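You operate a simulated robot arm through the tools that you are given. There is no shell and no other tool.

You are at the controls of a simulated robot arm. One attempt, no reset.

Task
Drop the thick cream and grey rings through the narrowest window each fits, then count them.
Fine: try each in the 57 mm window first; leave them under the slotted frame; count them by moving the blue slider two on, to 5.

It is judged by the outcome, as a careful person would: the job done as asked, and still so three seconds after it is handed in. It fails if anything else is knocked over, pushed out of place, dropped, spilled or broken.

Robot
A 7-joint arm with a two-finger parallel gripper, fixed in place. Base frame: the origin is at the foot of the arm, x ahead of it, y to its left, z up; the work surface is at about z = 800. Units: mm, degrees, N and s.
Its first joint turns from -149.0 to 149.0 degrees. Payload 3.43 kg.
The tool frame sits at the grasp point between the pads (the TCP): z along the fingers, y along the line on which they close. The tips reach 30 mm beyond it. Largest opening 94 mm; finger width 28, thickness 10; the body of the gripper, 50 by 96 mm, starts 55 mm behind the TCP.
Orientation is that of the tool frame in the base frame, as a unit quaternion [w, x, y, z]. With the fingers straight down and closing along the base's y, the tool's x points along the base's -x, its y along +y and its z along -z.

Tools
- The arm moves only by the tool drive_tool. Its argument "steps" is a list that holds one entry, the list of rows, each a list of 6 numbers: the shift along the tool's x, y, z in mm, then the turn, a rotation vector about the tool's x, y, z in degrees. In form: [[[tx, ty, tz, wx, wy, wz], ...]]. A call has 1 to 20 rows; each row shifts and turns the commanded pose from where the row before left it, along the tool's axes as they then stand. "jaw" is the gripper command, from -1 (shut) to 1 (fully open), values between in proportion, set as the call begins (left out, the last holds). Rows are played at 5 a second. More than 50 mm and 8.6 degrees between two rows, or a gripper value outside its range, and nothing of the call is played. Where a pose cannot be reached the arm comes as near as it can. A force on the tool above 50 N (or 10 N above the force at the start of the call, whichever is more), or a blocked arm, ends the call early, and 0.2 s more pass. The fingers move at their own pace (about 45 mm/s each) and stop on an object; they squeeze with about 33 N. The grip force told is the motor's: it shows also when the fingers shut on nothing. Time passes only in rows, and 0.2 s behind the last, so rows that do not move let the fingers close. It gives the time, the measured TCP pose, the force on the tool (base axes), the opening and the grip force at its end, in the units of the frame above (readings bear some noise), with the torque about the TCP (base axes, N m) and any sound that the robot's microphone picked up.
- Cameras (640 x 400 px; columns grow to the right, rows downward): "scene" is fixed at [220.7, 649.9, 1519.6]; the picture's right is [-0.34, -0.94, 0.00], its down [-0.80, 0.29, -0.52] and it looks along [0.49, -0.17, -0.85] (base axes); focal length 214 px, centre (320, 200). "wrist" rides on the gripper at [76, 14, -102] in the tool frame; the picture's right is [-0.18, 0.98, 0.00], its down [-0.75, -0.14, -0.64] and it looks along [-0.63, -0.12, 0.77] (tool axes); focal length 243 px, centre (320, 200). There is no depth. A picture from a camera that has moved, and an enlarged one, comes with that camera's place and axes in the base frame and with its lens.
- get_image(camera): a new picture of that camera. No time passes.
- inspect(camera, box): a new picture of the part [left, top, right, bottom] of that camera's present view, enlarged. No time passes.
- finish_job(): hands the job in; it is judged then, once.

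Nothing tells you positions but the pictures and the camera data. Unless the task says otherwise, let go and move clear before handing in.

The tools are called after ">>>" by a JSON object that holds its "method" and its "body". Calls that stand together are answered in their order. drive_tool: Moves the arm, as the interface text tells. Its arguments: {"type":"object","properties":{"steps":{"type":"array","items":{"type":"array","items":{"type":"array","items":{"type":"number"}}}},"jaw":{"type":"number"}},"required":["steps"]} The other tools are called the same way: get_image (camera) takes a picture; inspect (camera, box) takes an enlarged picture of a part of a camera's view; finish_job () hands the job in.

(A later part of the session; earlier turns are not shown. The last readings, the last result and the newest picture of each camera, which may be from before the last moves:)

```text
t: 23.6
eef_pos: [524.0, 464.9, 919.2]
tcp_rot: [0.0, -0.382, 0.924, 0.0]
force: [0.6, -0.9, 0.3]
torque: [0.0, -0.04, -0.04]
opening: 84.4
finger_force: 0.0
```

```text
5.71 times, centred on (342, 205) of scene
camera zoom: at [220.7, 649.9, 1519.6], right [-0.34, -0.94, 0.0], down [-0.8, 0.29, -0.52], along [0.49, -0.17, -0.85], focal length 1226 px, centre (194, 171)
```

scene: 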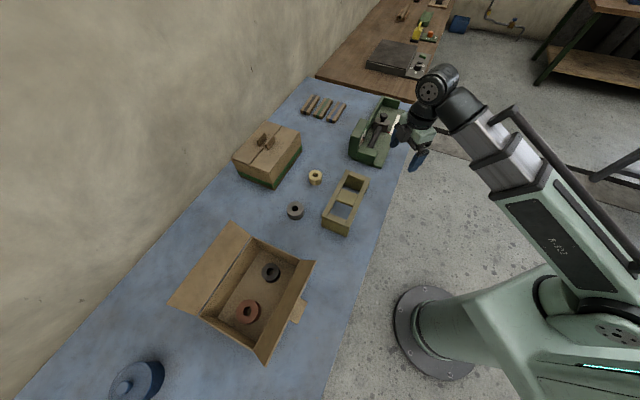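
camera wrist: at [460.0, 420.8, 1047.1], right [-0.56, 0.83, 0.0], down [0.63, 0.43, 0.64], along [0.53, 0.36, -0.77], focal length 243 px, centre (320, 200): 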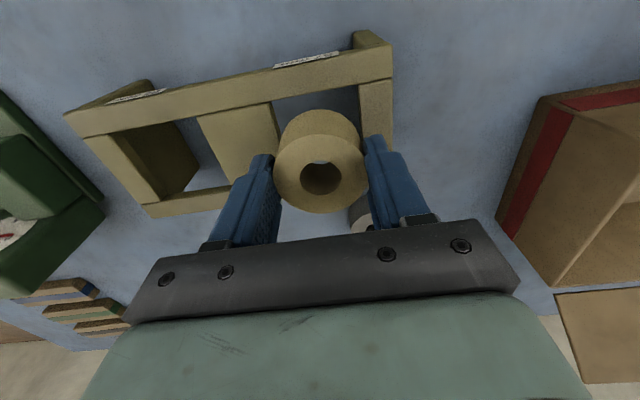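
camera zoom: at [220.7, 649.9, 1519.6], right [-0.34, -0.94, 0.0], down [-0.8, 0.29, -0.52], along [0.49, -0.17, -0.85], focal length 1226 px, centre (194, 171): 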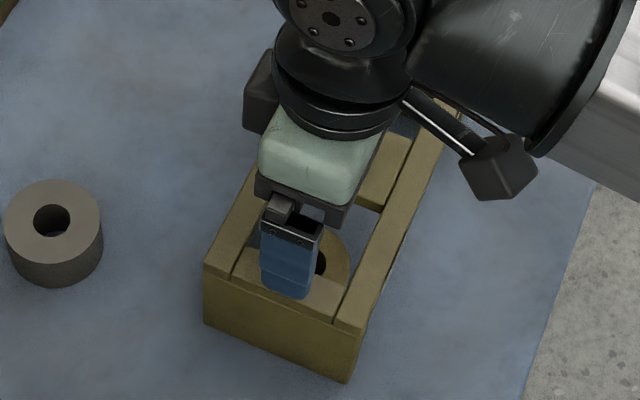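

The cream ring dropped cleanly and lies flat under the 57 mm window. Now I'll rise and go over the grey ring.

>>> {"method": "drive_tool", "body": {"steps": [[[0, 0, -20, 0, 0, 0], [0, 0, -30, 0, 0, 0], [0, 0, -20, 0, 0, 0], [-39.7, 10.5, 0, 0, 0, 0], [-39.7, 10.5, 0, 0, 0, 0], [-39.7, 10.5, 0, 0, 0, 0], [-39.7, 10.5, 0, 0, 0, 0], [0, 0, 20, 0, 0, 0], [0, 0, 20, 0, 0, 0], [0, 0, 20, 0, 0, 0], [0, 0, 0, 0, 0, 0], [0, 0, 0, 0, 0, 0]]], "jaw": 1}}

>>> {"method": "get_image", "body": {"camera": "wrist"}}

>>> {"method": "inspect", "body": {"camera": "wrist", "box": [240, 70, 400, 170]}}

>>> {"method": "get_image", "body": {"camera": "scene"}}

```text
t: 26.2
eef_pos: [606.3, 610.9, 931.4]
tcp_rot: [0.0, -0.383, 0.924, 0.0]
force: [-0.2, -0.4, -0.6]
torque: [0.01, -0.02, -0.01]
opening: 94.1
finger_force: 0.0
```

```text
taken
camera wrist: at [543.4, 566.7, 1032.9], right [-0.56, 0.83, 0.0], down [0.63, 0.43, 0.64], along [0.53, 0.36, -0.77], focal length 243 px, centre (320, 200)
```

wrist: 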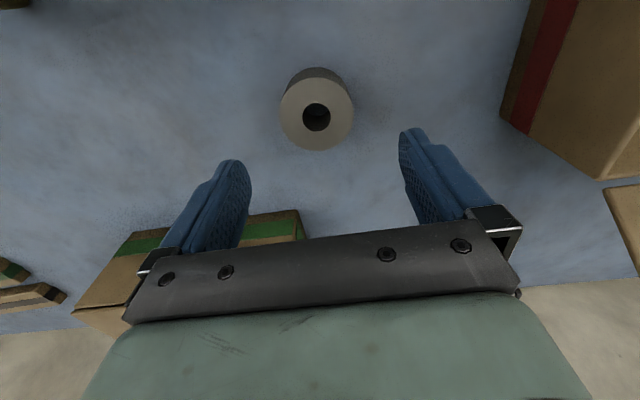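

```text
4.00 times, centred on (320, 120) of wrist
camera zoom: at [543.4, 566.7, 1032.9], right [-0.56, 0.83, 0.0], down [0.63, 0.43, 0.64], along [0.53, 0.36, -0.77], focal length 970 px, centre (320, 520)
```

zoom: 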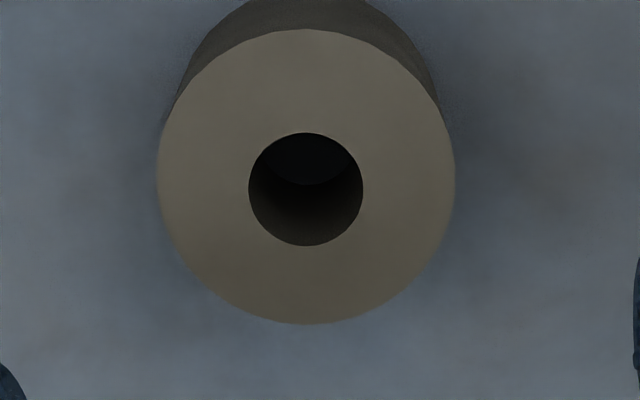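

```text
taken
```

scene: 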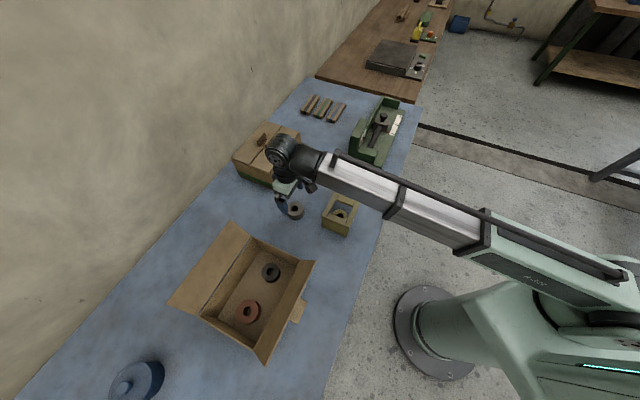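

The grey ring is nearly centred under the gripper; I need about 3 mm of correction. I'll descend to it.

>>> {"method": "drive_tool", "body": {"steps": [[[0.8, -1.5, 25, 0, 0, 0], [0.7, -1.5, 25, 0, 0, 0], [0, 0, 18, 0, 0, 0], [0, 0, 10, 0, 0, 0], [0, 0, 5, 0, 0, 0], [0, 0, 0, 0, 0, 0], [0, 0, 0, 0, 0, 0]]]}}

>>> {"method": "inspect", "body": {"camera": "wrist", "box": [160, 60, 480, 260]}}

>>> {"method": "inspect", "body": {"camera": "scene", "box": [260, 175, 340, 235]}}

```text
t: 27.8
eef_pos: [607.7, 604.9, 845.7]
tcp_rot: [0.0, -0.383, 0.924, 0.0]
force: [0.2, -0.6, 0.2]
torque: [0.0, -0.03, -0.02]
opening: 93.9
finger_force: 0.1
```

```text
2.00 times, centred on (320, 160) of wrist
camera zoom: at [543.7, 560.7, 948.2], right [-0.56, 0.83, 0.0], down [0.63, 0.43, 0.64], along [0.53, 0.36, -0.77], focal length 485 px, centre (320, 280)
```

zoom: 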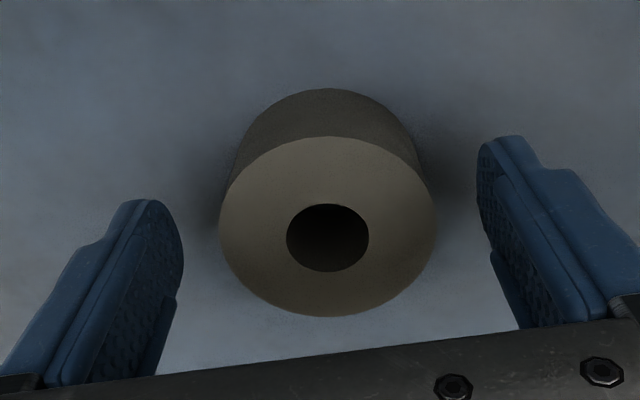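

```text
6.67 times, centred on (300, 205) of scene
camera zoom: at [220.7, 649.9, 1519.6], right [-0.34, -0.94, 0.0], down [-0.8, 0.29, -0.52], along [0.49, -0.17, -0.85], focal length 1430 px, centre (453, 167)
```

zoom: 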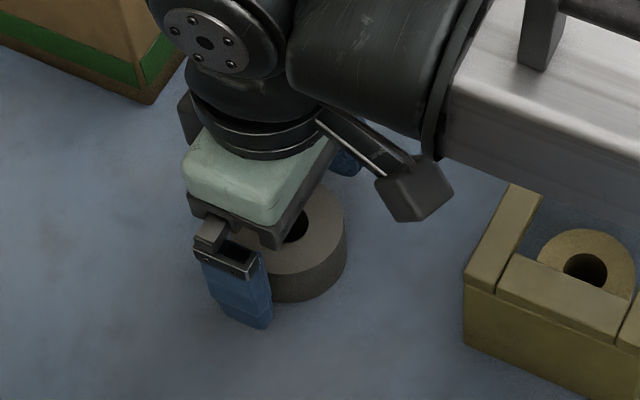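

The grey ring sits between the open fingers and the height matches the first grasp. I'll nudge 1 mm and close.

>>> {"method": "drive_tool", "body": {"steps": [[[0, 1.2, 0, 0, 0, 0], [0, 0, 0, 0, 0, 0]]]}}

>>> {"method": "drive_tool", "body": {"steps": [[[0, 0, 0, 0, 0, 0], [0, 0, 0, 0, 0, 0], [0, 0, 0, 0, 0, 0], [0, 0, 0, 0, 0, 0], [0, 0, 0, 0, 0, 0], [0, 0, 0, 0, 0, 0]]], "jaw": -1}}

>>> {"method": "inspect", "body": {"camera": "wrist", "box": [160, 60, 480, 260]}}

```text
t: 28.4
eef_pos: [606.8, 605.1, 846.0]
tcp_rot: [0.001, -0.383, 0.924, 0.001]
force: [0.8, 0.8, 0.3]
torque: [-0.05, -0.01, 0.01]
opening: 93.8
finger_force: 0.1
```

```text
t: 29.8
eef_pos: [607.0, 604.5, 845.4]
tcp_rot: [0.0, -0.383, 0.924, -0.001]
force: [0.2, 0.5, 0.5]
torque: [0.01, -0.02, 0.01]
opening: 60.6
finger_force: 32.6
```

```text
2.00 times, centred on (320, 160) of wrist
camera zoom: at [543.0, 561.6, 948.0], right [-0.56, 0.83, 0.0], down [0.63, 0.43, 0.64], along [0.53, 0.36, -0.77], focal length 485 px, centre (320, 280)
```

zoom: 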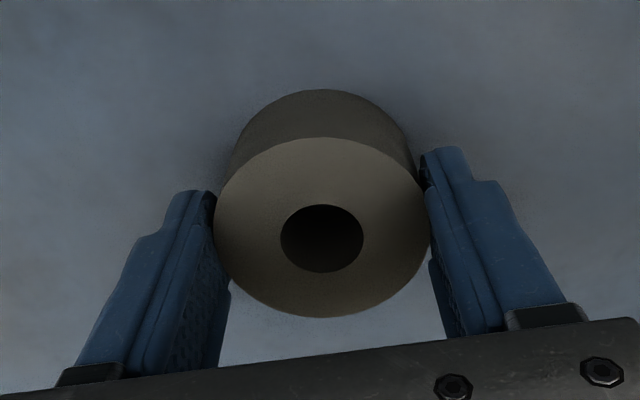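

The grey ring measures about 60.6 mm, and the bore view shows its centre about 4 mm beyond the tool axis. As asked, I'll lift it and try it over the 57 mm window first.

>>> {"method": "drive_tool", "body": {"steps": [[[0, 0, -8, 0, 0, 0], [0, 0, -25, 0, 0, 0], [0, 0, -40, 0, 0, 0], [0, 0, -40, 0, 0, 0], [0, 0, -10, 0, 0, 0], [40.1, -10.1, 0, 0, 0, 0], [40.1, -10.1, 0, 0, 0, 0], [40.1, -10.1, 0, 0, 0, 0], [40.1, -10.1, 0, 0, 0, 0], [0, 0, 0, 0, 0, 0], [0, 0, 15, 0, 0, 0], [0, 0, 10, 0, 0, 0], [0, 0, 0, 0, 0, 0], [0, 0, 0, 0, 0, 0]]]}}

>>> {"method": "get_image", "body": {"camera": "wrist"}}

>>> {"method": "inspect", "body": {"camera": "wrist", "box": [220, 60, 420, 220]}}

>>> {"method": "inspect", "body": {"camera": "scene", "box": [310, 160, 390, 240]}}

```text
t: 32.8
eef_pos: [521.4, 462.3, 943.7]
tcp_rot: [-0.001, -0.383, 0.924, 0.0]
force: [0.6, -0.4, -0.5]
torque: [0.03, -0.01, -0.02]
opening: 60.7
finger_force: 32.7
```

```text
taken
camera wrist: at [457.6, 418.5, 1045.6], right [-0.56, 0.83, 0.0], down [0.63, 0.43, 0.64], along [0.53, 0.36, -0.77], focal length 243 px, centre (320, 200)
```

wrist: 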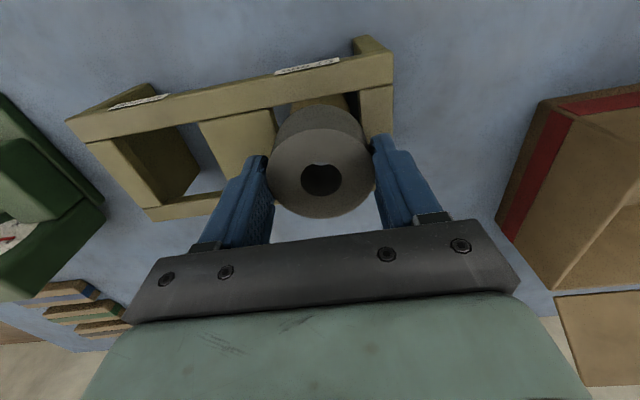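

```text
2.50 times, centred on (320, 140) of wrist
camera zoom: at [457.6, 418.5, 1045.6], right [-0.56, 0.83, 0.0], down [0.63, 0.43, 0.64], along [0.53, 0.36, -0.77], focal length 606 px, centre (320, 350)
```

zoom: 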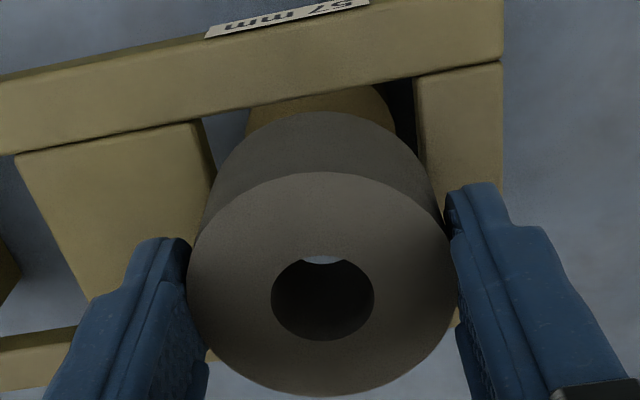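

```text
5.00 times, centred on (350, 200) of scene
camera zoom: at [220.7, 649.9, 1519.6], right [-0.34, -0.94, 0.0], down [-0.8, 0.29, -0.52], along [0.49, -0.17, -0.85], focal length 1072 px, centre (170, 200)
```

zoom: 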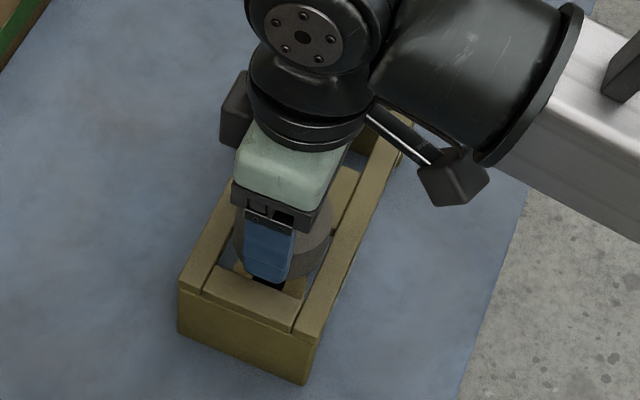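

The grey ring hovers over the 57 mm window and visibly overlaps the slats on both sides. I'll lower it gently to confirm by touch that it does not fit.

>>> {"method": "drive_tool", "body": {"steps": [[[0, 0, 4, 0, 0, 0], [0, 0, 3, 0, 0, 0], [0, 0, 2, 0, 0, 0], [0, 0, 0, 0, 0, 0]]]}}

>>> {"method": "drive_tool", "body": {"steps": [[[0, 0, 0.7, 0, 0, 0], [0, 0, 0.7, 0, 0, 0], [0, 0, 0, 0, 0, 0]]]}}

```text
t: 33.8
eef_pos: [523.1, 460.9, 934.6]
tcp_rot: [-0.001, -0.383, 0.924, -0.001]
force: [0.3, 0.5, -0.9]
torque: [0.0, 0.02, 0.0]
opening: 60.7
finger_force: 32.6
```

```text
t: 34.6
eef_pos: [521.6, 462.6, 933.7]
tcp_rot: [0.0, -0.384, 0.923, 0.0]
force: [-0.3, 0.2, -1.0]
torque: [0.01, 0.02, -0.01]
opening: 60.8
finger_force: 33.2
```

>>> {"method": "drive_tool", "body": {"steps": [[[0, 0, 0.6, 0, 0, 0], [0, 0, 0, 0, 0, 0]]]}}

>>> {"method": "drive_tool", "body": {"steps": [[[0, 0, 0.6, 0, 0, 0], [0, 0, 0, 0, 0, 0]]]}}

>>> {"method": "inspect", "body": {"camera": "wrist", "box": [220, 60, 420, 220]}}

```text
t: 35.2
eef_pos: [522.0, 462.3, 932.7]
tcp_rot: [0.0, -0.383, 0.924, 0.0]
force: [0.5, -2.2, 1.4]
torque: [-0.01, 0.01, 0.03]
opening: 60.7
finger_force: 32.9
```

```text
t: 35.8
eef_pos: [522.1, 462.3, 933.3]
tcp_rot: [0.0, -0.383, 0.924, 0.0]
force: [-3.3, -2.8, 16.9]
torque: [-0.17, 0.12, 0.01]
opening: 60.9
finger_force: 33.7
```

```text
2.50 times, centred on (320, 140) of wrist
camera zoom: at [458.3, 418.5, 1035.1], right [-0.57, 0.82, 0.0], down [0.63, 0.43, 0.64], along [0.53, 0.36, -0.77], focal length 606 px, centre (320, 350)
```

zoom: 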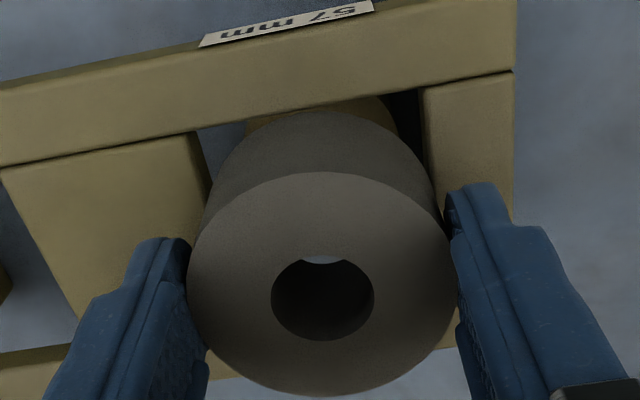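

It stops on the slats with about 17 N, and at 60.7 mm it clearly cannot pass the 57 mm window. I'll lift off and move so the camera sees the 65 mm window for a fine measurement.

>>> {"method": "drive_tool", "body": {"steps": [[[0, 0, -5, 0, 0, 0], [0, 0, -20, 0, 0, 0], [0, 0, -40, 0, 0, 0], [-16, -41, 0, 0, 0, 0], [-16, -41, 0, 0, 0, 0], [-16, -40, 0, 0, 0, 0], [0, 0, 0, 0, 0, 0], [0, 0, 0, 0, 0, 0]]]}}

>>> {"method": "get_image", "body": {"camera": "wrist"}}

>>> {"method": "inspect", "body": {"camera": "wrist", "box": [240, 0, 400, 100]}}

>>> {"method": "inspect", "body": {"camera": "wrist", "box": [240, 90, 400, 220]}}

>>> {"method": "inspect", "body": {"camera": "scene", "box": [310, 160, 390, 240]}}

```text
t: 37.6
eef_pos: [640.1, 409.1, 999.0]
tcp_rot: [-0.001, -0.382, 0.924, 0.0]
force: [-0.4, -0.1, -0.9]
torque: [-0.03, 0.03, 0.01]
opening: 60.7
finger_force: 32.8
```

```text
taken
camera wrist: at [578.5, 365.3, 1100.8], right [-0.56, 0.83, 0.0], down [0.63, 0.43, 0.64], along [0.53, 0.36, -0.77], focal length 243 px, centre (320, 200)
```

wrist: 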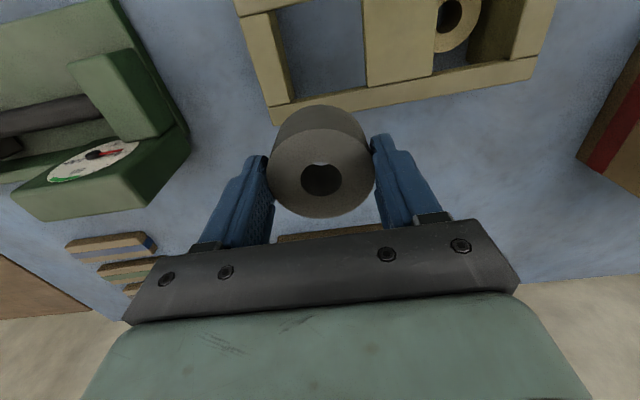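

```text
4.00 times, centred on (320, 50) of wrist
camera zoom: at [578.5, 365.3, 1100.8], right [-0.56, 0.83, 0.0], down [0.63, 0.43, 0.64], along [0.53, 0.36, -0.77], focal length 970 px, centre (320, 800)
```

zoom: 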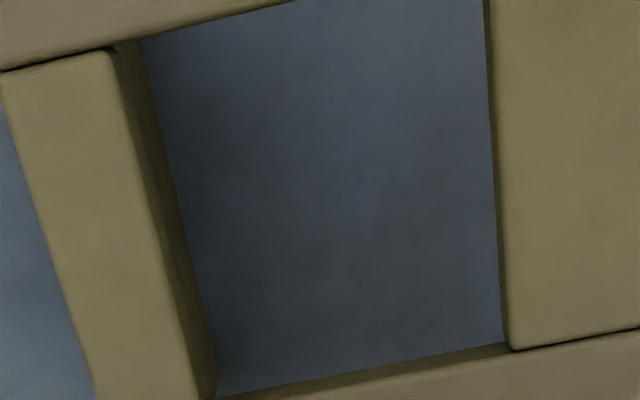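

```text
3.08 times, centred on (320, 155) of wrist
camera zoom: at [578.5, 365.3, 1100.8], right [-0.56, 0.83, 0.0], down [0.63, 0.43, 0.64], along [0.53, 0.36, -0.77], focal length 746 px, centre (320, 338)
```

zoom: 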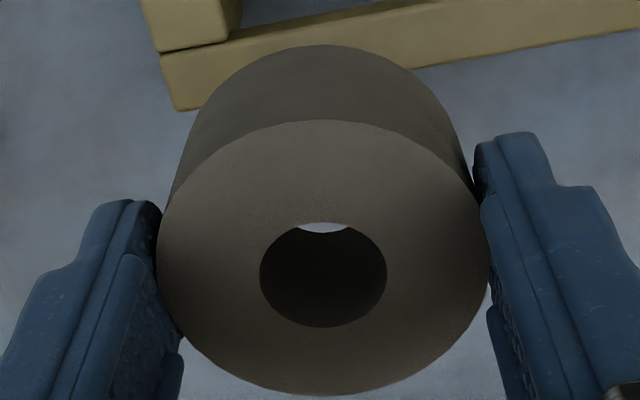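

```text
5.00 times, centred on (350, 200) of scene
camera zoom: at [220.7, 649.9, 1519.6], right [-0.34, -0.94, 0.0], down [-0.8, 0.29, -0.52], along [0.49, -0.17, -0.85], focal length 1072 px, centre (170, 200)
```

zoom: 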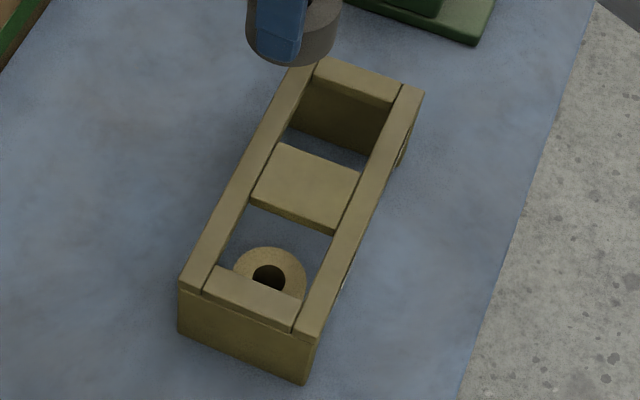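

The frame has not moved and the cream ring lies under its window. I'll zoom on the 65 mm window's edges and on the ring's bore to align the tighter fit.

>>> {"method": "inspect", "body": {"camera": "wrist", "box": [256, 0, 320, 40]}}

>>> {"method": "inspect", "body": {"camera": "wrist", "box": [270, 70, 334, 110]}}

>>> {"method": "inspect", "body": {"camera": "wrist", "box": [340, 60, 404, 100]}}

>>> {"method": "inspect", "body": {"camera": "wrist", "box": [336, 0, 400, 40]}}

```text
10.00 times, centred on (288, 20) of wrist
camera zoom: at [578.5, 365.3, 1100.8], right [-0.56, 0.83, 0.0], down [0.63, 0.43, 0.64], along [0.53, 0.36, -0.77], focal length 2426 px, centre (640, 2000)
```

zoom: 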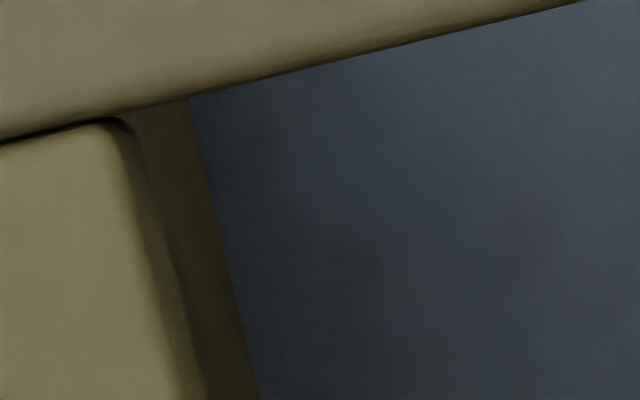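

```text
10.00 times, centred on (302, 90) of wrist
camera zoom: at [578.5, 365.3, 1100.8], right [-0.56, 0.83, 0.0], down [0.63, 0.43, 0.64], along [0.53, 0.36, -0.77], focal length 2426 px, centre (500, 1300)
```

zoom: 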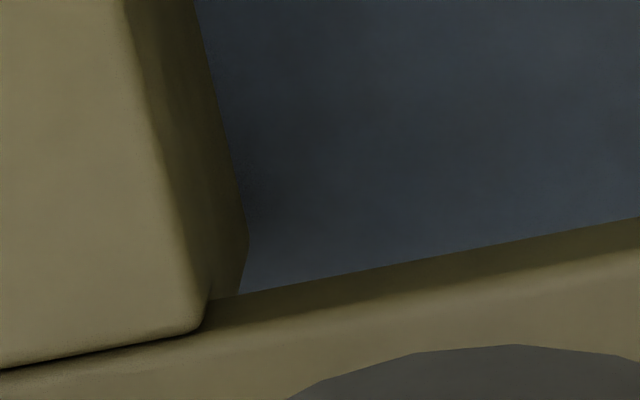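

```text
10.00 times, centred on (372, 80) of wrist
camera zoom: at [578.5, 365.3, 1100.8], right [-0.56, 0.83, 0.0], down [0.63, 0.43, 0.64], along [0.53, 0.36, -0.77], focal length 2426 px, centre (-200, 1400)
```

zoom: 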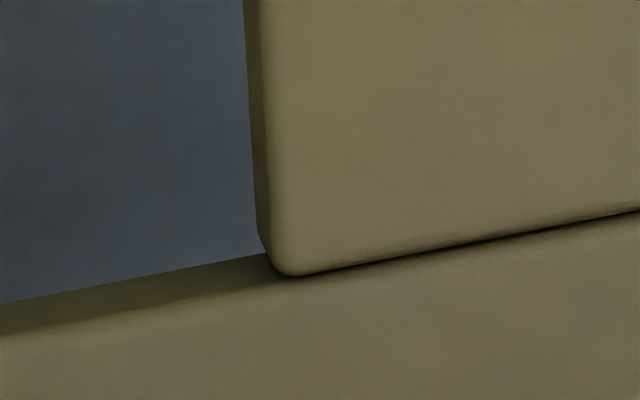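

```text
10.00 times, centred on (368, 20) of wrist
camera zoom: at [578.5, 365.3, 1100.8], right [-0.56, 0.83, 0.0], down [0.63, 0.43, 0.64], along [0.53, 0.36, -0.77], focal length 2426 px, centre (-160, 2000)
```

zoom: 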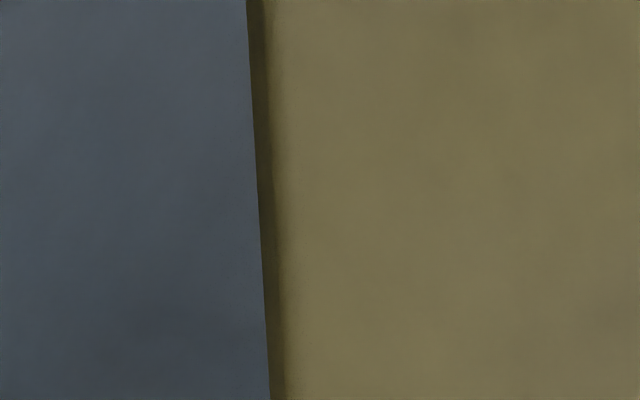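

The grey ring works out to about 61 mm across and 35 mm thick, with its centre about 3 mm beyond the tool axis. The 65 mm window centre is near p≈700, q≈155 in frame-aligned axes, leaving about 1 mm each side between the rails. I'll move over it and hover to check the gaps.

>>> {"method": "drive_tool", "body": {"steps": [[[23.2, 4.8, 0, 0, 0, 0], [23.2, 4.8, 0, 0, 0, 0], [0, 0, 20, 0, 0, 0], [0, 0, 20, 0, 0, 0], [0, 0, 15, 0, 0, 0], [0, 0, 5, 0, 0, 0], [0, 0, 0, 0, 0, 0], [0, 0, 0, 0, 0, 0]]]}}

>>> {"method": "get_image", "body": {"camera": "wrist"}}

>>> {"method": "inspect", "body": {"camera": "wrist", "box": [240, 80, 400, 180]}}

>>> {"method": "inspect", "body": {"camera": "scene", "box": [310, 140, 390, 220]}}

```text
t: 39.4
eef_pos: [602.9, 383.8, 940.1]
tcp_rot: [0.0, -0.383, 0.924, 0.0]
force: [-0.5, 0.5, -0.5]
torque: [0.03, 0.04, -0.01]
opening: 60.8
finger_force: 33.3
```

```text
taken
camera wrist: at [539.6, 339.3, 1040.4], right [-0.56, 0.83, 0.0], down [0.63, 0.43, 0.64], along [0.53, 0.36, -0.77], focal length 243 px, centre (320, 200)
```

wrist: 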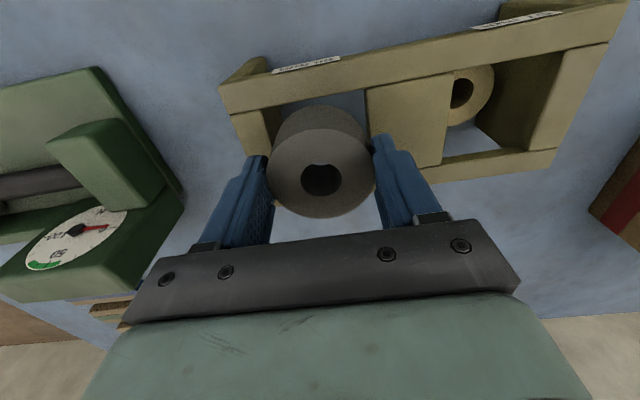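

```text
4.00 times, centred on (320, 130) of wrist
camera zoom: at [539.6, 339.3, 1040.4], right [-0.56, 0.83, 0.0], down [0.63, 0.43, 0.64], along [0.53, 0.36, -0.77], focal length 970 px, centre (320, 480)
```

zoom: 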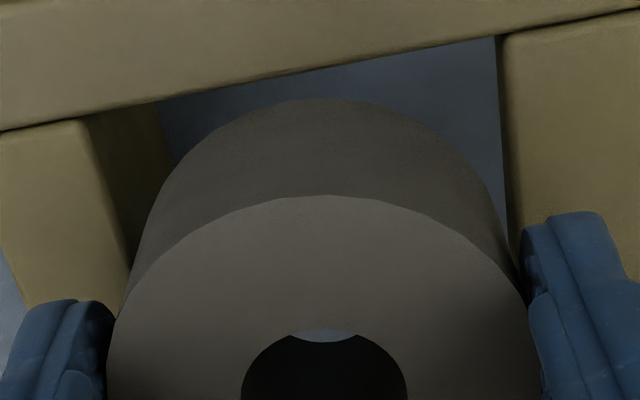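

```text
5.00 times, centred on (350, 180) of scene
camera zoom: at [220.7, 649.9, 1519.6], right [-0.34, -0.94, 0.0], down [-0.8, 0.29, -0.52], along [0.49, -0.17, -0.85], focal length 1072 px, centre (170, 300)
```

zoom: 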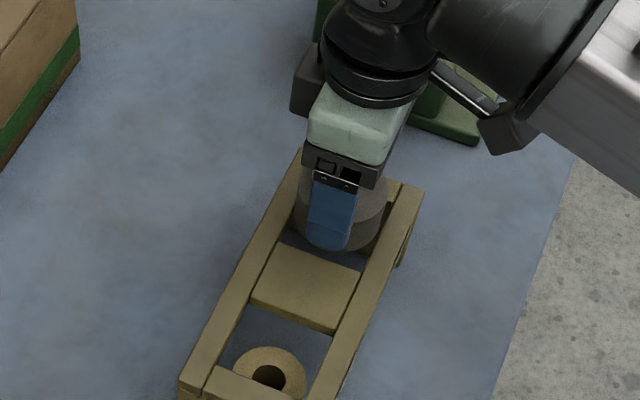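

The hover looks well placed; by measurement the ring is slightly closer to the far rail, so I'll shift half a millimetre back and lower slowly, watching the force.

>>> {"method": "drive_tool", "body": {"steps": [[[0.5, 0, 2, 0, 0, 0], [0, 0, 2, 0, 0, 0], [0, 0, 0, 0, 0, 0]]]}}

>>> {"method": "drive_tool", "body": {"steps": [[[0, 0, 0.8, 0, 0, 0], [0, 0, 0.8, 0, 0, 0], [0, 0, 0, 0, 0, 0]]]}}

>>> {"method": "drive_tool", "body": {"steps": [[[0, 0, 0.7, 0, 0, 0], [0, 0, 0, 0, 0, 0]]]}}

```text
t: 40.2
eef_pos: [602.0, 383.4, 934.6]
tcp_rot: [0.001, -0.383, 0.924, 0.0]
force: [0.4, -0.2, 0.0]
torque: [-0.02, 0.01, -0.03]
opening: 60.6
finger_force: 32.9
```

```text
t: 41.0
eef_pos: [602.4, 382.4, 932.7]
tcp_rot: [0.0, -0.382, 0.924, -0.001]
force: [-0.7, 0.1, -0.3]
torque: [-0.01, 0.04, 0.0]
opening: 60.8
finger_force: 32.8
```

```text
t: 41.6
eef_pos: [601.9, 382.9, 932.3]
tcp_rot: [0.0, -0.383, 0.924, 0.0]
force: [0.5, -0.4, -1.4]
torque: [-0.01, 0.01, -0.01]
opening: 60.7
finger_force: 32.6
```

>>> {"method": "drive_tool", "body": {"steps": [[[0, 0, 0.7, 0, 0, 0], [0, 0, 0, 0, 0, 0]]]}}

>>> {"method": "drive_tool", "body": {"steps": [[[0, 0, 0.7, 0, 0, 0], [0, 0, 0, 0, 0, 0]]]}}

>>> {"method": "inspect", "body": {"camera": "wrist", "box": [240, 80, 400, 180]}}

```text
t: 42.2
eef_pos: [602.8, 383.2, 930.9]
tcp_rot: [0.0, -0.383, 0.924, 0.0]
force: [-0.1, -0.2, -1.5]
torque: [0.0, -0.01, 0.0]
opening: 60.8
finger_force: 32.5
```

```text
t: 42.8
eef_pos: [602.2, 383.3, 931.2]
tcp_rot: [0.0, -0.382, 0.924, 0.0]
force: [0.3, -0.2, -2.0]
torque: [0.01, -0.01, -0.03]
opening: 60.5
finger_force: 33.0
```

```text
4.00 times, centred on (320, 130) of wrist
camera zoom: at [539.3, 339.1, 1031.8], right [-0.56, 0.83, 0.0], down [0.63, 0.43, 0.64], along [0.53, 0.36, -0.77], focal length 970 px, centre (320, 480)
```

zoom: 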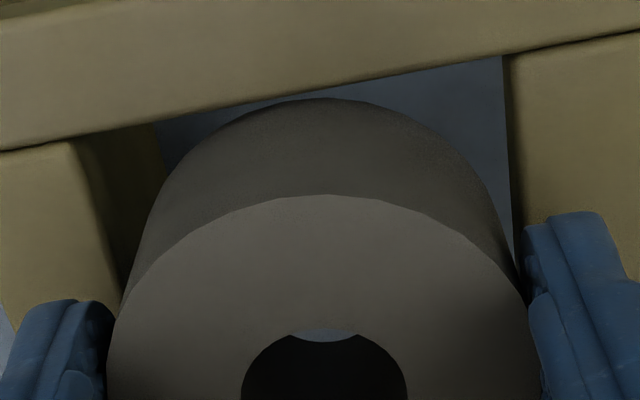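

The ring is now about 3 mm below the height where it stopped on the 57 mm window, with no contact force, so it is entering. I'll continue lowering in small steps.

>>> {"method": "drive_tool", "body": {"steps": [[[0, 0, 0.8, 0, 0, 0], [0, 0, 0.8, 0, 0, 0], [0, 0, 0, 0, 0, 0]]]}}

>>> {"method": "drive_tool", "body": {"steps": [[[0, 0, 0.8, 0, 0, 0], [0, 0, 0.8, 0, 0, 0], [0, 0, 0.8, 0, 0, 0], [0, 0, 0, 0, 0, 0]]]}}

>>> {"method": "drive_tool", "body": {"steps": [[[0, 0, 0.8, 0, 0, 0], [0, 0, 0.8, 0, 0, 0], [0, 0, 0.8, 0, 0, 0], [0, 0, 0, 0, 0, 0]]]}}

>>> {"method": "inspect", "body": {"camera": "wrist", "box": [240, 80, 400, 180]}}

>>> {"method": "inspect", "body": {"camera": "scene", "box": [320, 150, 384, 200]}}

```text
t: 43.6
eef_pos: [602.4, 384.3, 928.2]
tcp_rot: [0.001, -0.383, 0.924, 0.0]
force: [-0.2, 0.3, -1.5]
torque: [-0.02, 0.0, -0.01]
opening: 60.3
finger_force: 32.9
```

```text
t: 44.6
eef_pos: [603.2, 384.2, 925.0]
tcp_rot: [-0.001, -0.383, 0.924, -0.001]
force: [0.4, -0.4, -1.2]
torque: [-0.02, -0.05, 0.0]
opening: 60.6
finger_force: 32.8
```

```text
t: 45.6
eef_pos: [602.7, 384.6, 924.6]
tcp_rot: [0.0, -0.383, 0.924, 0.001]
force: [-0.1, -0.3, -0.9]
torque: [-0.01, -0.02, 0.0]
opening: 60.9
finger_force: 33.4
```

```text
4.00 times, centred on (320, 130) of wrist
camera zoom: at [539.4, 340.2, 1024.6], right [-0.56, 0.83, 0.0], down [0.63, 0.43, 0.64], along [0.53, 0.36, -0.77], focal length 970 px, centre (320, 480)
```

zoom: 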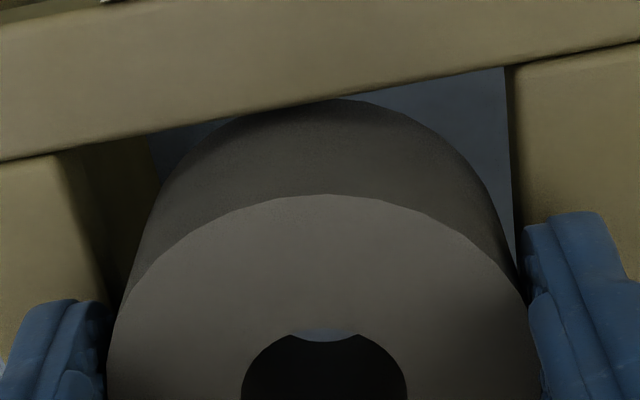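

```text
8.00 times, centred on (352, 175) of scene
camera zoom: at [220.7, 649.9, 1519.6], right [-0.34, -0.94, 0.0], down [-0.8, 0.29, -0.52], along [0.49, -0.17, -0.85], focal length 1716 px, centre (64, 400)
```

zoom: 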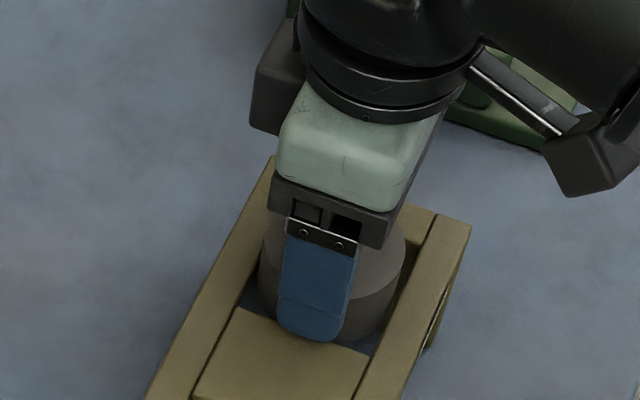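

No contact force at roughly 8 mm insertion. I'll go about 4.5 mm deeper, keeping the fingertips just above the slats, then release.

>>> {"method": "drive_tool", "body": {"steps": [[[0, 0, 0.9, 0, 0, 0], [0, 0, 0.9, 0, 0, 0], [0, 0, 0.9, 0, 0, 0], [0, 0, 0.9, 0, 0, 0], [0, 0, 0.9, 0, 0, 0], [0, 0, 0, 0, 0, 0]]]}}

>>> {"method": "inspect", "body": {"camera": "wrist", "box": [220, 60, 420, 220]}}

```text
t: 47.0
eef_pos: [604.0, 382.8, 918.5]
tcp_rot: [0.001, -0.383, 0.924, 0.0]
force: [-0.7, -1.0, -0.8]
torque: [0.01, -0.01, -0.01]
opening: 60.8
finger_force: 33.1
```

```text
2.50 times, centred on (320, 140) of wrist
camera zoom: at [539.8, 339.2, 1020.3], right [-0.56, 0.83, 0.0], down [0.63, 0.43, 0.64], along [0.53, 0.36, -0.77], focal length 606 px, centre (320, 350)
```

zoom: 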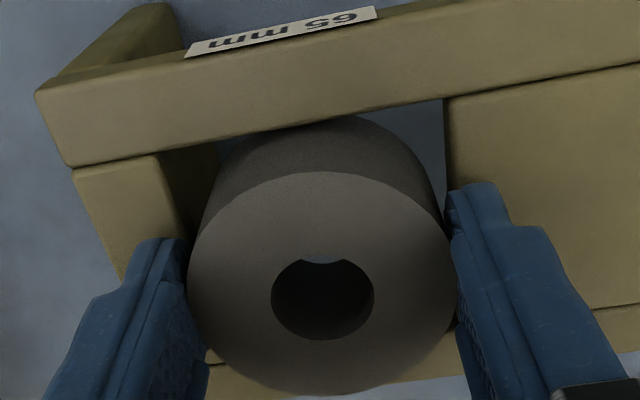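

The grey ring is well inside the 65 mm window with no contact force. I'll release it now.

>>> {"method": "drive_tool", "body": {"steps": [[[0, 0, 0, 0, 0, 0], [0, 0, 0, 0, 0, 0], [0, 0, 0, 0, 0, 0], [0, 0, 0, 0, 0, 0], [0, 0, 0, 0, 0, 0]]], "jaw": 0.9}}

>>> {"method": "inspect", "body": {"camera": "wrist", "box": [220, 60, 420, 220]}}

>>> {"method": "inspect", "body": {"camera": "scene", "box": [310, 150, 390, 240]}}

```text
t: 48.2
eef_pos: [603.5, 384.0, 917.6]
tcp_rot: [0.0, -0.382, 0.924, 0.0]
force: [0.0, 0.0, -0.6]
torque: [0.01, -0.01, 0.02]
opening: 89.5
finger_force: 0.0
```

```text
2.50 times, centred on (320, 140) of wrist
camera zoom: at [539.8, 339.2, 1020.4], right [-0.56, 0.83, 0.0], down [0.63, 0.43, 0.64], along [0.53, 0.36, -0.77], focal length 606 px, centre (320, 350)
```

zoom: 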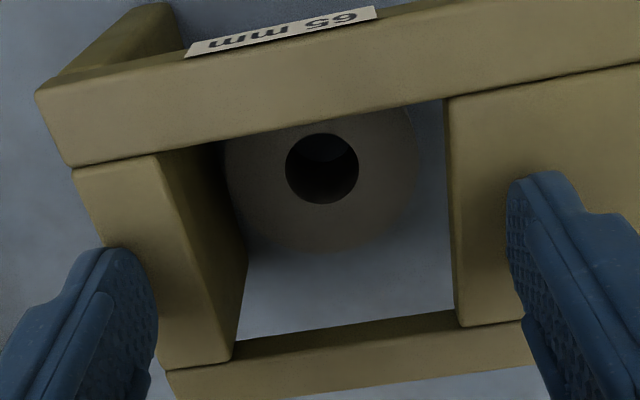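

```text
4.44 times, centred on (350, 195) of scene
camera zoom: at [220.7, 649.9, 1519.6], right [-0.34, -0.94, 0.0], down [-0.8, 0.29, -0.52], along [0.49, -0.17, -0.85], focal length 953 px, centre (187, 222)
```

zoom: 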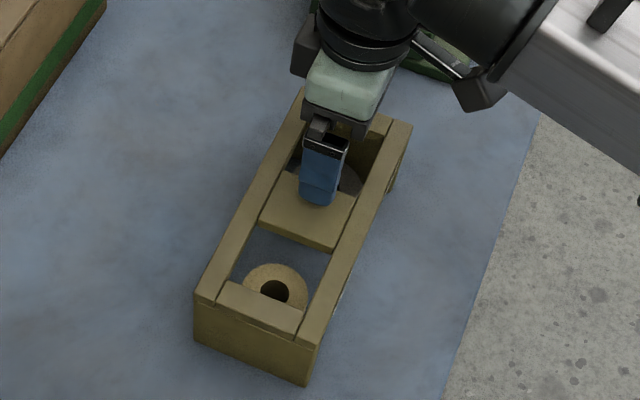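

Both rings are now flat on the bench under the frame: cream under the 57 mm window, grey under the 65 mm one. Next I'll rise clear and travel along the bench, high above the open box, to the slider boards.

>>> {"method": "drive_tool", "body": {"steps": [[[0, 0, -20, 0, 0, 0], [0, 0, -45, 0, 0, 0], [0, 0, -45, 0, 0, 0], [0, 0, -45, 0, 0, 0], [0, 0, -45, 0, 0, 0], [0, 0, 0, 0, 0, 0]]]}}

>>> {"method": "inspect", "body": {"camera": "scene", "box": [310, 150, 390, 240]}}

>>> {"method": "drive_tool", "body": {"steps": [[[0, 30, 0, 0, 0, 0], [2, 45, 0, 0, 0, 0], [2, 45, 0, 0, 0, 0], [2, 45, 0, 0, 0, 0], [2, 45, 0, 0, 0, 0], [2, 45, 0, 0, 0, 0], [2, 45, 0, 0, 0, 0], [2, 45, 0, 0, 0, 0], [2, 45, 0, 0, 0, 0], [2, 45, 0, 0, 0, 0], [2, 45, 0, 0, 0, 0], [2, 45, 0, 0, 0, 0], [2, 45, 0, 0, 0, 0], [2, 45, 0, 0, 0, 0], [2, 45, 0, 0, 0, 0], [2, 45, 0, 0, 0, 0], [2, 40, 0, 0, 0, 0], [0, 0, 0, 0, 0, 0], [0, 0, 0, 0, 0, 0]]]}}

>>> {"method": "get_image", "body": {"camera": "wrist"}}

>>> {"method": "get_image", "body": {"camera": "scene"}}

```text
t: 49.4
eef_pos: [606.5, 387.8, 1115.6]
tcp_rot: [0.009, -0.382, 0.924, 0.001]
force: [7.1, 6.1, -16.3]
torque: [-0.03, -0.14, -0.04]
opening: 89.5
finger_force: 0.0
stopped in row 6: the force on the tool passed its limit at 70 N (the readings are from after the stop); the commanded pose is now the measured one
```

```text
4.44 times, centred on (350, 195) of scene
camera zoom: at [220.7, 649.9, 1519.6], right [-0.34, -0.94, 0.0], down [-0.8, 0.29, -0.52], along [0.49, -0.17, -0.85], focal length 953 px, centre (187, 222)
```

zoom: 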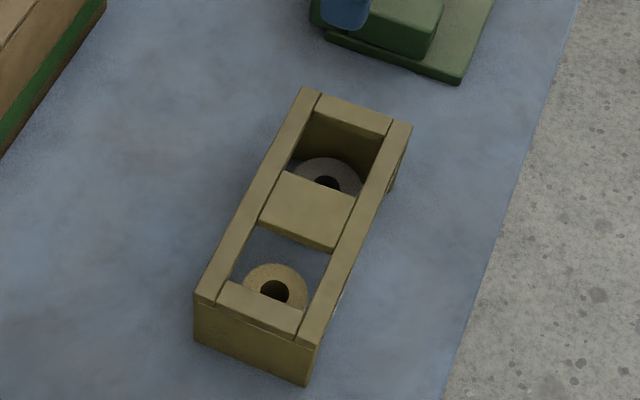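

```text
t: 49.9
eef_pos: [580.1, 415.6, 1117.1]
tcp_rot: [0.01, -0.383, 0.924, 0.001]
force: [1.7, 3.2, -2.7]
torque: [-0.34, -0.12, -0.19]
opening: 89.1
finger_force: 0.0
stopped in row 2: the force on the tool passed its limit at 54 N (the readings are from after the stop); the commanded pose is now the measured one
```

```text
taken
camera wrist: at [516.1, 369.4, 1216.3], right [-0.57, 0.82, 0.0], down [0.62, 0.43, 0.66], along [0.54, 0.37, -0.75], focal length 243 px, centre (320, 200)
```

wrist: 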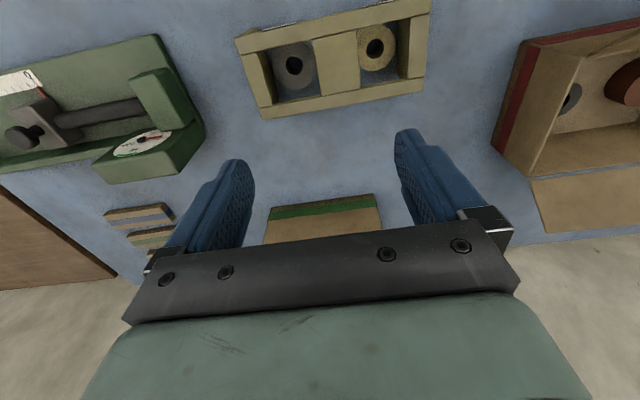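

```text
taken
```

scene: 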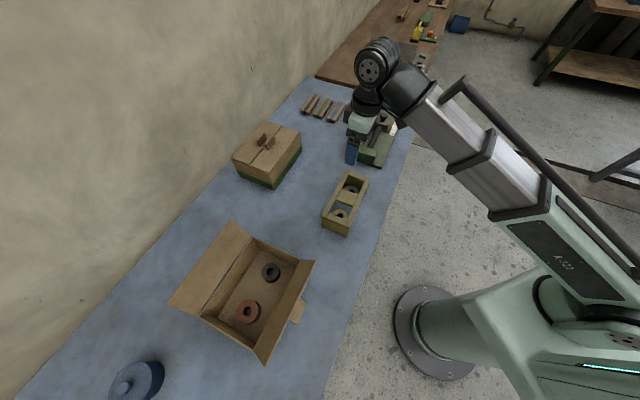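

The rings and frame are undisturbed, but the arm jolted near the top of that lift. Nothing is in the way, so it is probably a reach limit at that height, and it left a 1° tilt. I'll lower to about z 1065, level the tool and travel more slowly.

>>> {"method": "drive_tool", "body": {"steps": [[[0, 0, 5, 0, 0, 0], [0, 0, 10, 0, 0, 0], [0, 0, 10, 0, 0, 0], [0, 0, 10, 0, 0, 0], [0, 0, 10, -0.1, 0.3, 0], [0, 0, 5, -0.1, 0.4, 0], [0, 0, 2, -0.13, 0.4, 0], [0, 0, 0, 0, 0, 0], [0, 0, 0, 0, 0, 0]]]}}

```text
t: 51.9
eef_pos: [581.5, 413.4, 1063.7]
tcp_rot: [0.0, -0.384, 0.923, 0.001]
force: [0.5, 0.8, -0.2]
torque: [0.03, 0.02, 0.0]
opening: 89.4
finger_force: 0.1
```

The tool is level again with no force. Now I'll traverse at a gentler pace along the bench toward the slider boards.

>>> {"method": "drive_tool", "body": {"steps": [[[0, 10, 0, 0, 0, 0], [0, 20, 0, 0, 0, 0], [0, 30, 0, 0, 0, 0], [0, 30, 0, 0, 0, 0], [0, 30, 0, 0, 0, 0], [0, 30, 0, 0, 0, 0], [0, 30, 0, 0, 0, 0], [0, 30, 0, 0, 0, 0], [0, 30, 0, 0, 0, 0], [0, 30, 0, 0, 0, 0], [0, 20, 0, 0, 0, 0], [0, 10, 0, 0, 0, 0], [0, 0, 0, 0, 0, 0]]]}}

>>> {"method": "get_image", "body": {"camera": "scene"}}

>>> {"method": "get_image", "body": {"camera": "wrist"}}

```text
t: 54.7
eef_pos: [370.1, 629.6, 1064.0]
tcp_rot: [0.001, -0.383, 0.924, 0.001]
force: [0.5, -0.5, 0.5]
torque: [0.0, 0.01, -0.01]
opening: 89.8
finger_force: 0.1
```

```text
taken
```

scene: 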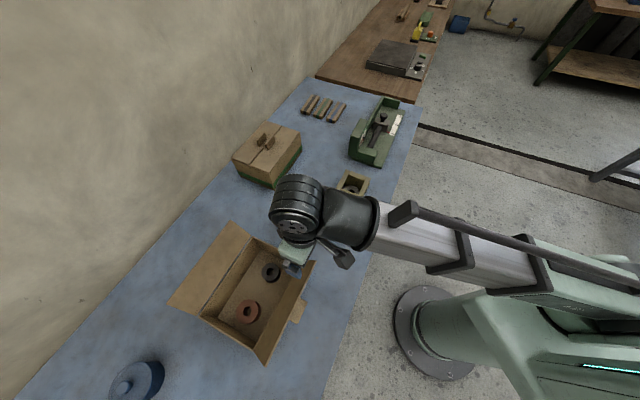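

```text
taken
camera wrist: at [307.0, 585.4, 1166.4], right [-0.57, 0.82, 0.0], down [0.63, 0.43, 0.64], along [0.53, 0.36, -0.77], focal length 243 px, centre (320, 200)
```

wrist: 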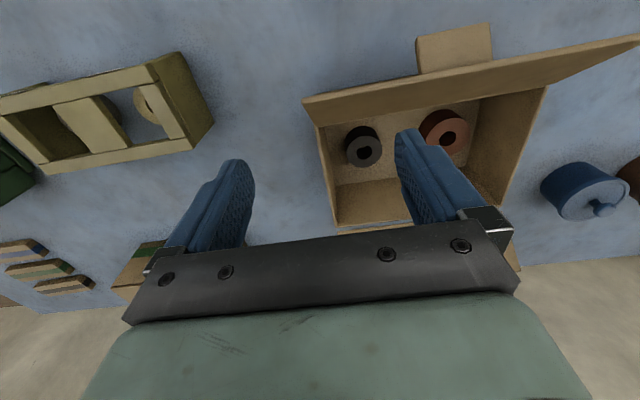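

The traverse is smooth and I'm well above the box flaps (about z 930). I'll continue along the same line to the slider boards.

>>> {"method": "drive_tool", "body": {"steps": [[[0, 10, 0, 0, 0, 0], [1, 20, 0, 0, 0, 0], [2, 30, 0, 0, 0, 0], [2, 30, 0, 0, 0, 0], [2, 30, 0, 0, 0, 0], [2, 30, 0, 0, 0, 0], [2, 30, 0, 0, 0, 0], [2, 30, 0, 0, 0, 0], [2, 30, 0, 0, 0, 0], [2, 30, 0, 0, 0, 0], [2, 30, 0, 0, 0, 0], [2, 30, 0, 0, 0, 0], [2, 20, 0, 0, 0, 0], [1, 10, 0, 0, 0, 0], [0, 0, 0, 0, 0, 0]]]}}

>>> {"method": "get_image", "body": {"camera": "wrist"}}

>>> {"method": "inspect", "body": {"camera": "wrist", "box": [160, 0, 480, 200]}}

```text
t: 57.9
eef_pos: [97.9, 864.3, 1064.5]
tcp_rot: [0.001, -0.383, 0.924, 0.001]
force: [0.0, 1.3, 0.1]
torque: [0.01, 0.0, 0.01]
opening: 89.3
finger_force: 0.0
```

```text
taken
camera wrist: at [34.3, 819.8, 1165.0], right [-0.57, 0.82, 0.0], down [0.63, 0.43, 0.64], along [0.53, 0.36, -0.77], focal length 243 px, centre (320, 200)
```

wrist: 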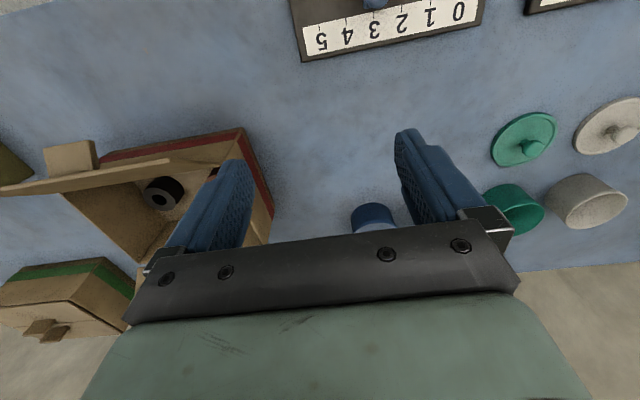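

```text
2.00 times, centred on (320, 100) of wrist
camera zoom: at [34.3, 819.8, 1165.0], right [-0.57, 0.82, 0.0], down [0.63, 0.43, 0.64], along [0.53, 0.36, -0.77], focal length 485 px, centre (320, 400)
```

zoom: 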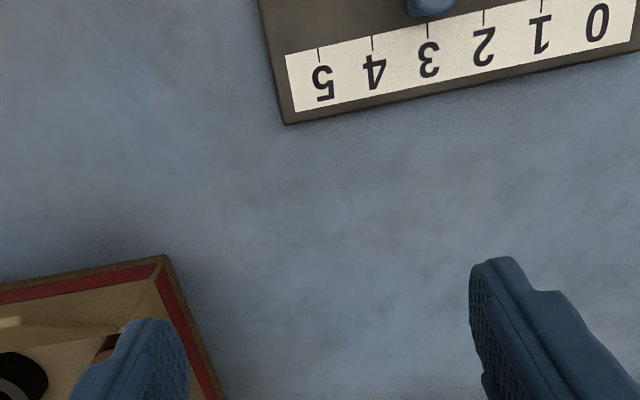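

The blue slider is at 3, right at the top of the view. I'll back the camera toward the robot to see the whole board.

>>> {"method": "drive_tool", "body": {"steps": [[[15, 0, 0, 0, 0, 0], [25, 0, 0, 0, 0, 0], [25, 0, 0, 0, 0, 0], [15, 0, 0, 0, 0, 0], [0, 0, 0, 0, 0, 0], [0, 0, 0, 0, 0, 0]]]}}

>>> {"method": "get_image", "body": {"camera": "wrist"}}

>>> {"method": "inspect", "body": {"camera": "wrist", "box": [240, 20, 480, 170]}}

```text
t: 59.3
eef_pos: [42.8, 807.9, 1065.1]
tcp_rot: [0.0, -0.384, 0.924, 0.001]
force: [-0.2, -0.2, -0.5]
torque: [0.0, 0.0, 0.02]
opening: 89.4
finger_force: 0.0
```

```text
taken
camera wrist: at [-21.4, 763.8, 1166.6], right [-0.57, 0.82, 0.0], down [0.63, 0.43, 0.64], along [0.53, 0.36, -0.77], focal length 243 px, centre (320, 200)
```

wrist: 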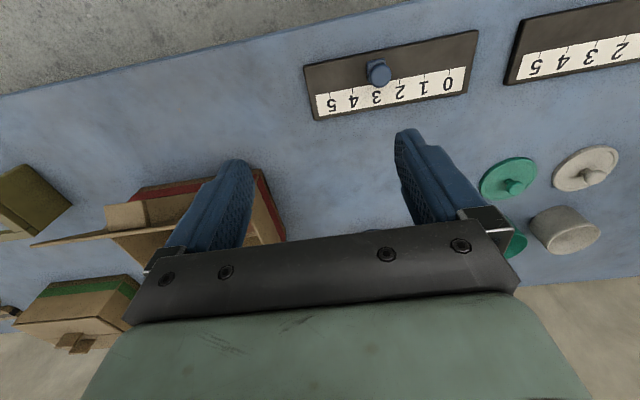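

```text
2.67 times, centred on (360, 95) of wrist
camera zoom: at [-21.4, 763.8, 1166.6], right [-0.57, 0.82, 0.0], down [0.63, 0.43, 0.64], along [0.53, 0.36, -0.77], focal length 647 px, centre (213, 480)
```

zoom: 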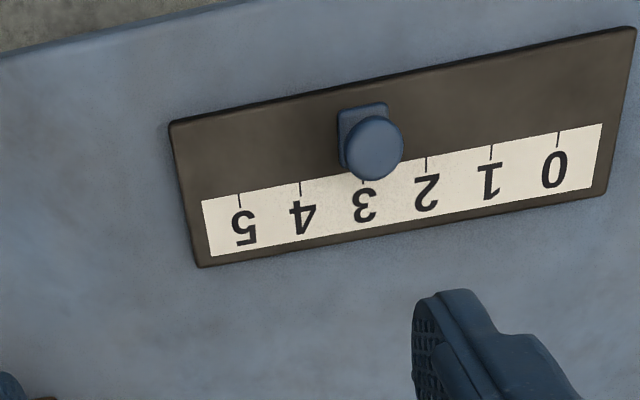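

The scale ticks are about 32.6 mm apart and the blue slider stands exactly on 3, with its round knob at about (-3, 866) and its top near z 844. I'll move above it for a closer check before gripping.

>>> {"method": "drive_tool", "body": {"steps": [[[-2, 15, 0, 0, 0, 0], [-3, 25, 0, 0, 0, 0], [-2, 20, 10, 0, 0, 0], [-2, 13, 20, 0, 0, 0], [0, 0, 25, 0, 0, 0], [0, 0, 25, 0, 0, 0], [0, 0, 20, 0, 0, 0], [0, 0, 0, 0, 0, 0], [0, 0, 0, 0, 0, 0]]], "jaw": 1}}

>>> {"method": "get_image", "body": {"camera": "wrist"}}

>>> {"method": "inspect", "body": {"camera": "wrist", "box": [240, 60, 400, 160]}}

```text
t: 61.3
eef_pos: [-3.8, 865.2, 962.6]
tcp_rot: [0.001, -0.383, 0.924, 0.0]
force: [-0.1, -0.7, 0.6]
torque: [0.01, 0.01, 0.01]
opening: 93.9
finger_force: 0.1
```

```text
taken
camera wrist: at [-67.8, 821.0, 1064.6], right [-0.57, 0.82, 0.0], down [0.63, 0.43, 0.64], along [0.53, 0.36, -0.77], focal length 243 px, centre (320, 200)
```

wrist: 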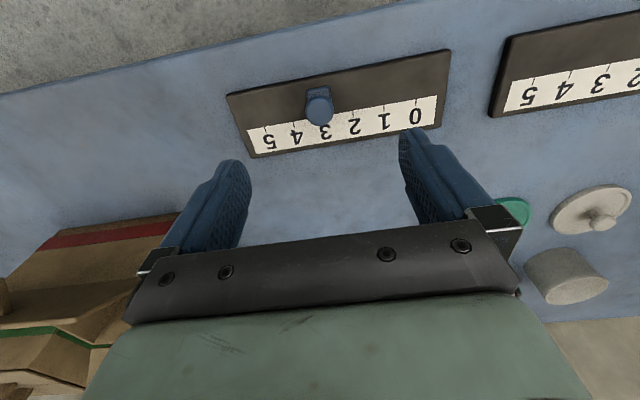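

```text
4.00 times, centred on (320, 110) of wrist
camera zoom: at [-67.8, 821.0, 1064.6], right [-0.57, 0.82, 0.0], down [0.63, 0.43, 0.64], along [0.53, 0.36, -0.77], focal length 970 px, centre (320, 560)
```

zoom: 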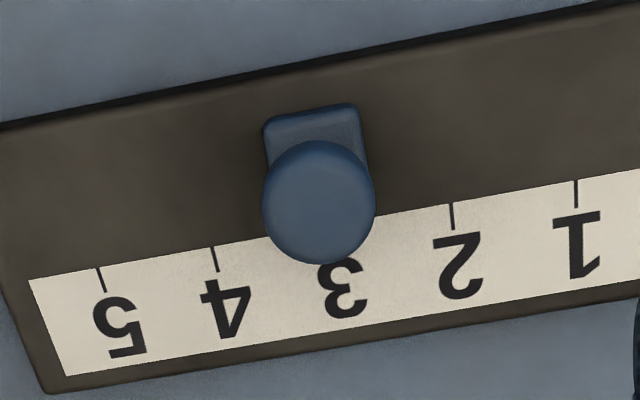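

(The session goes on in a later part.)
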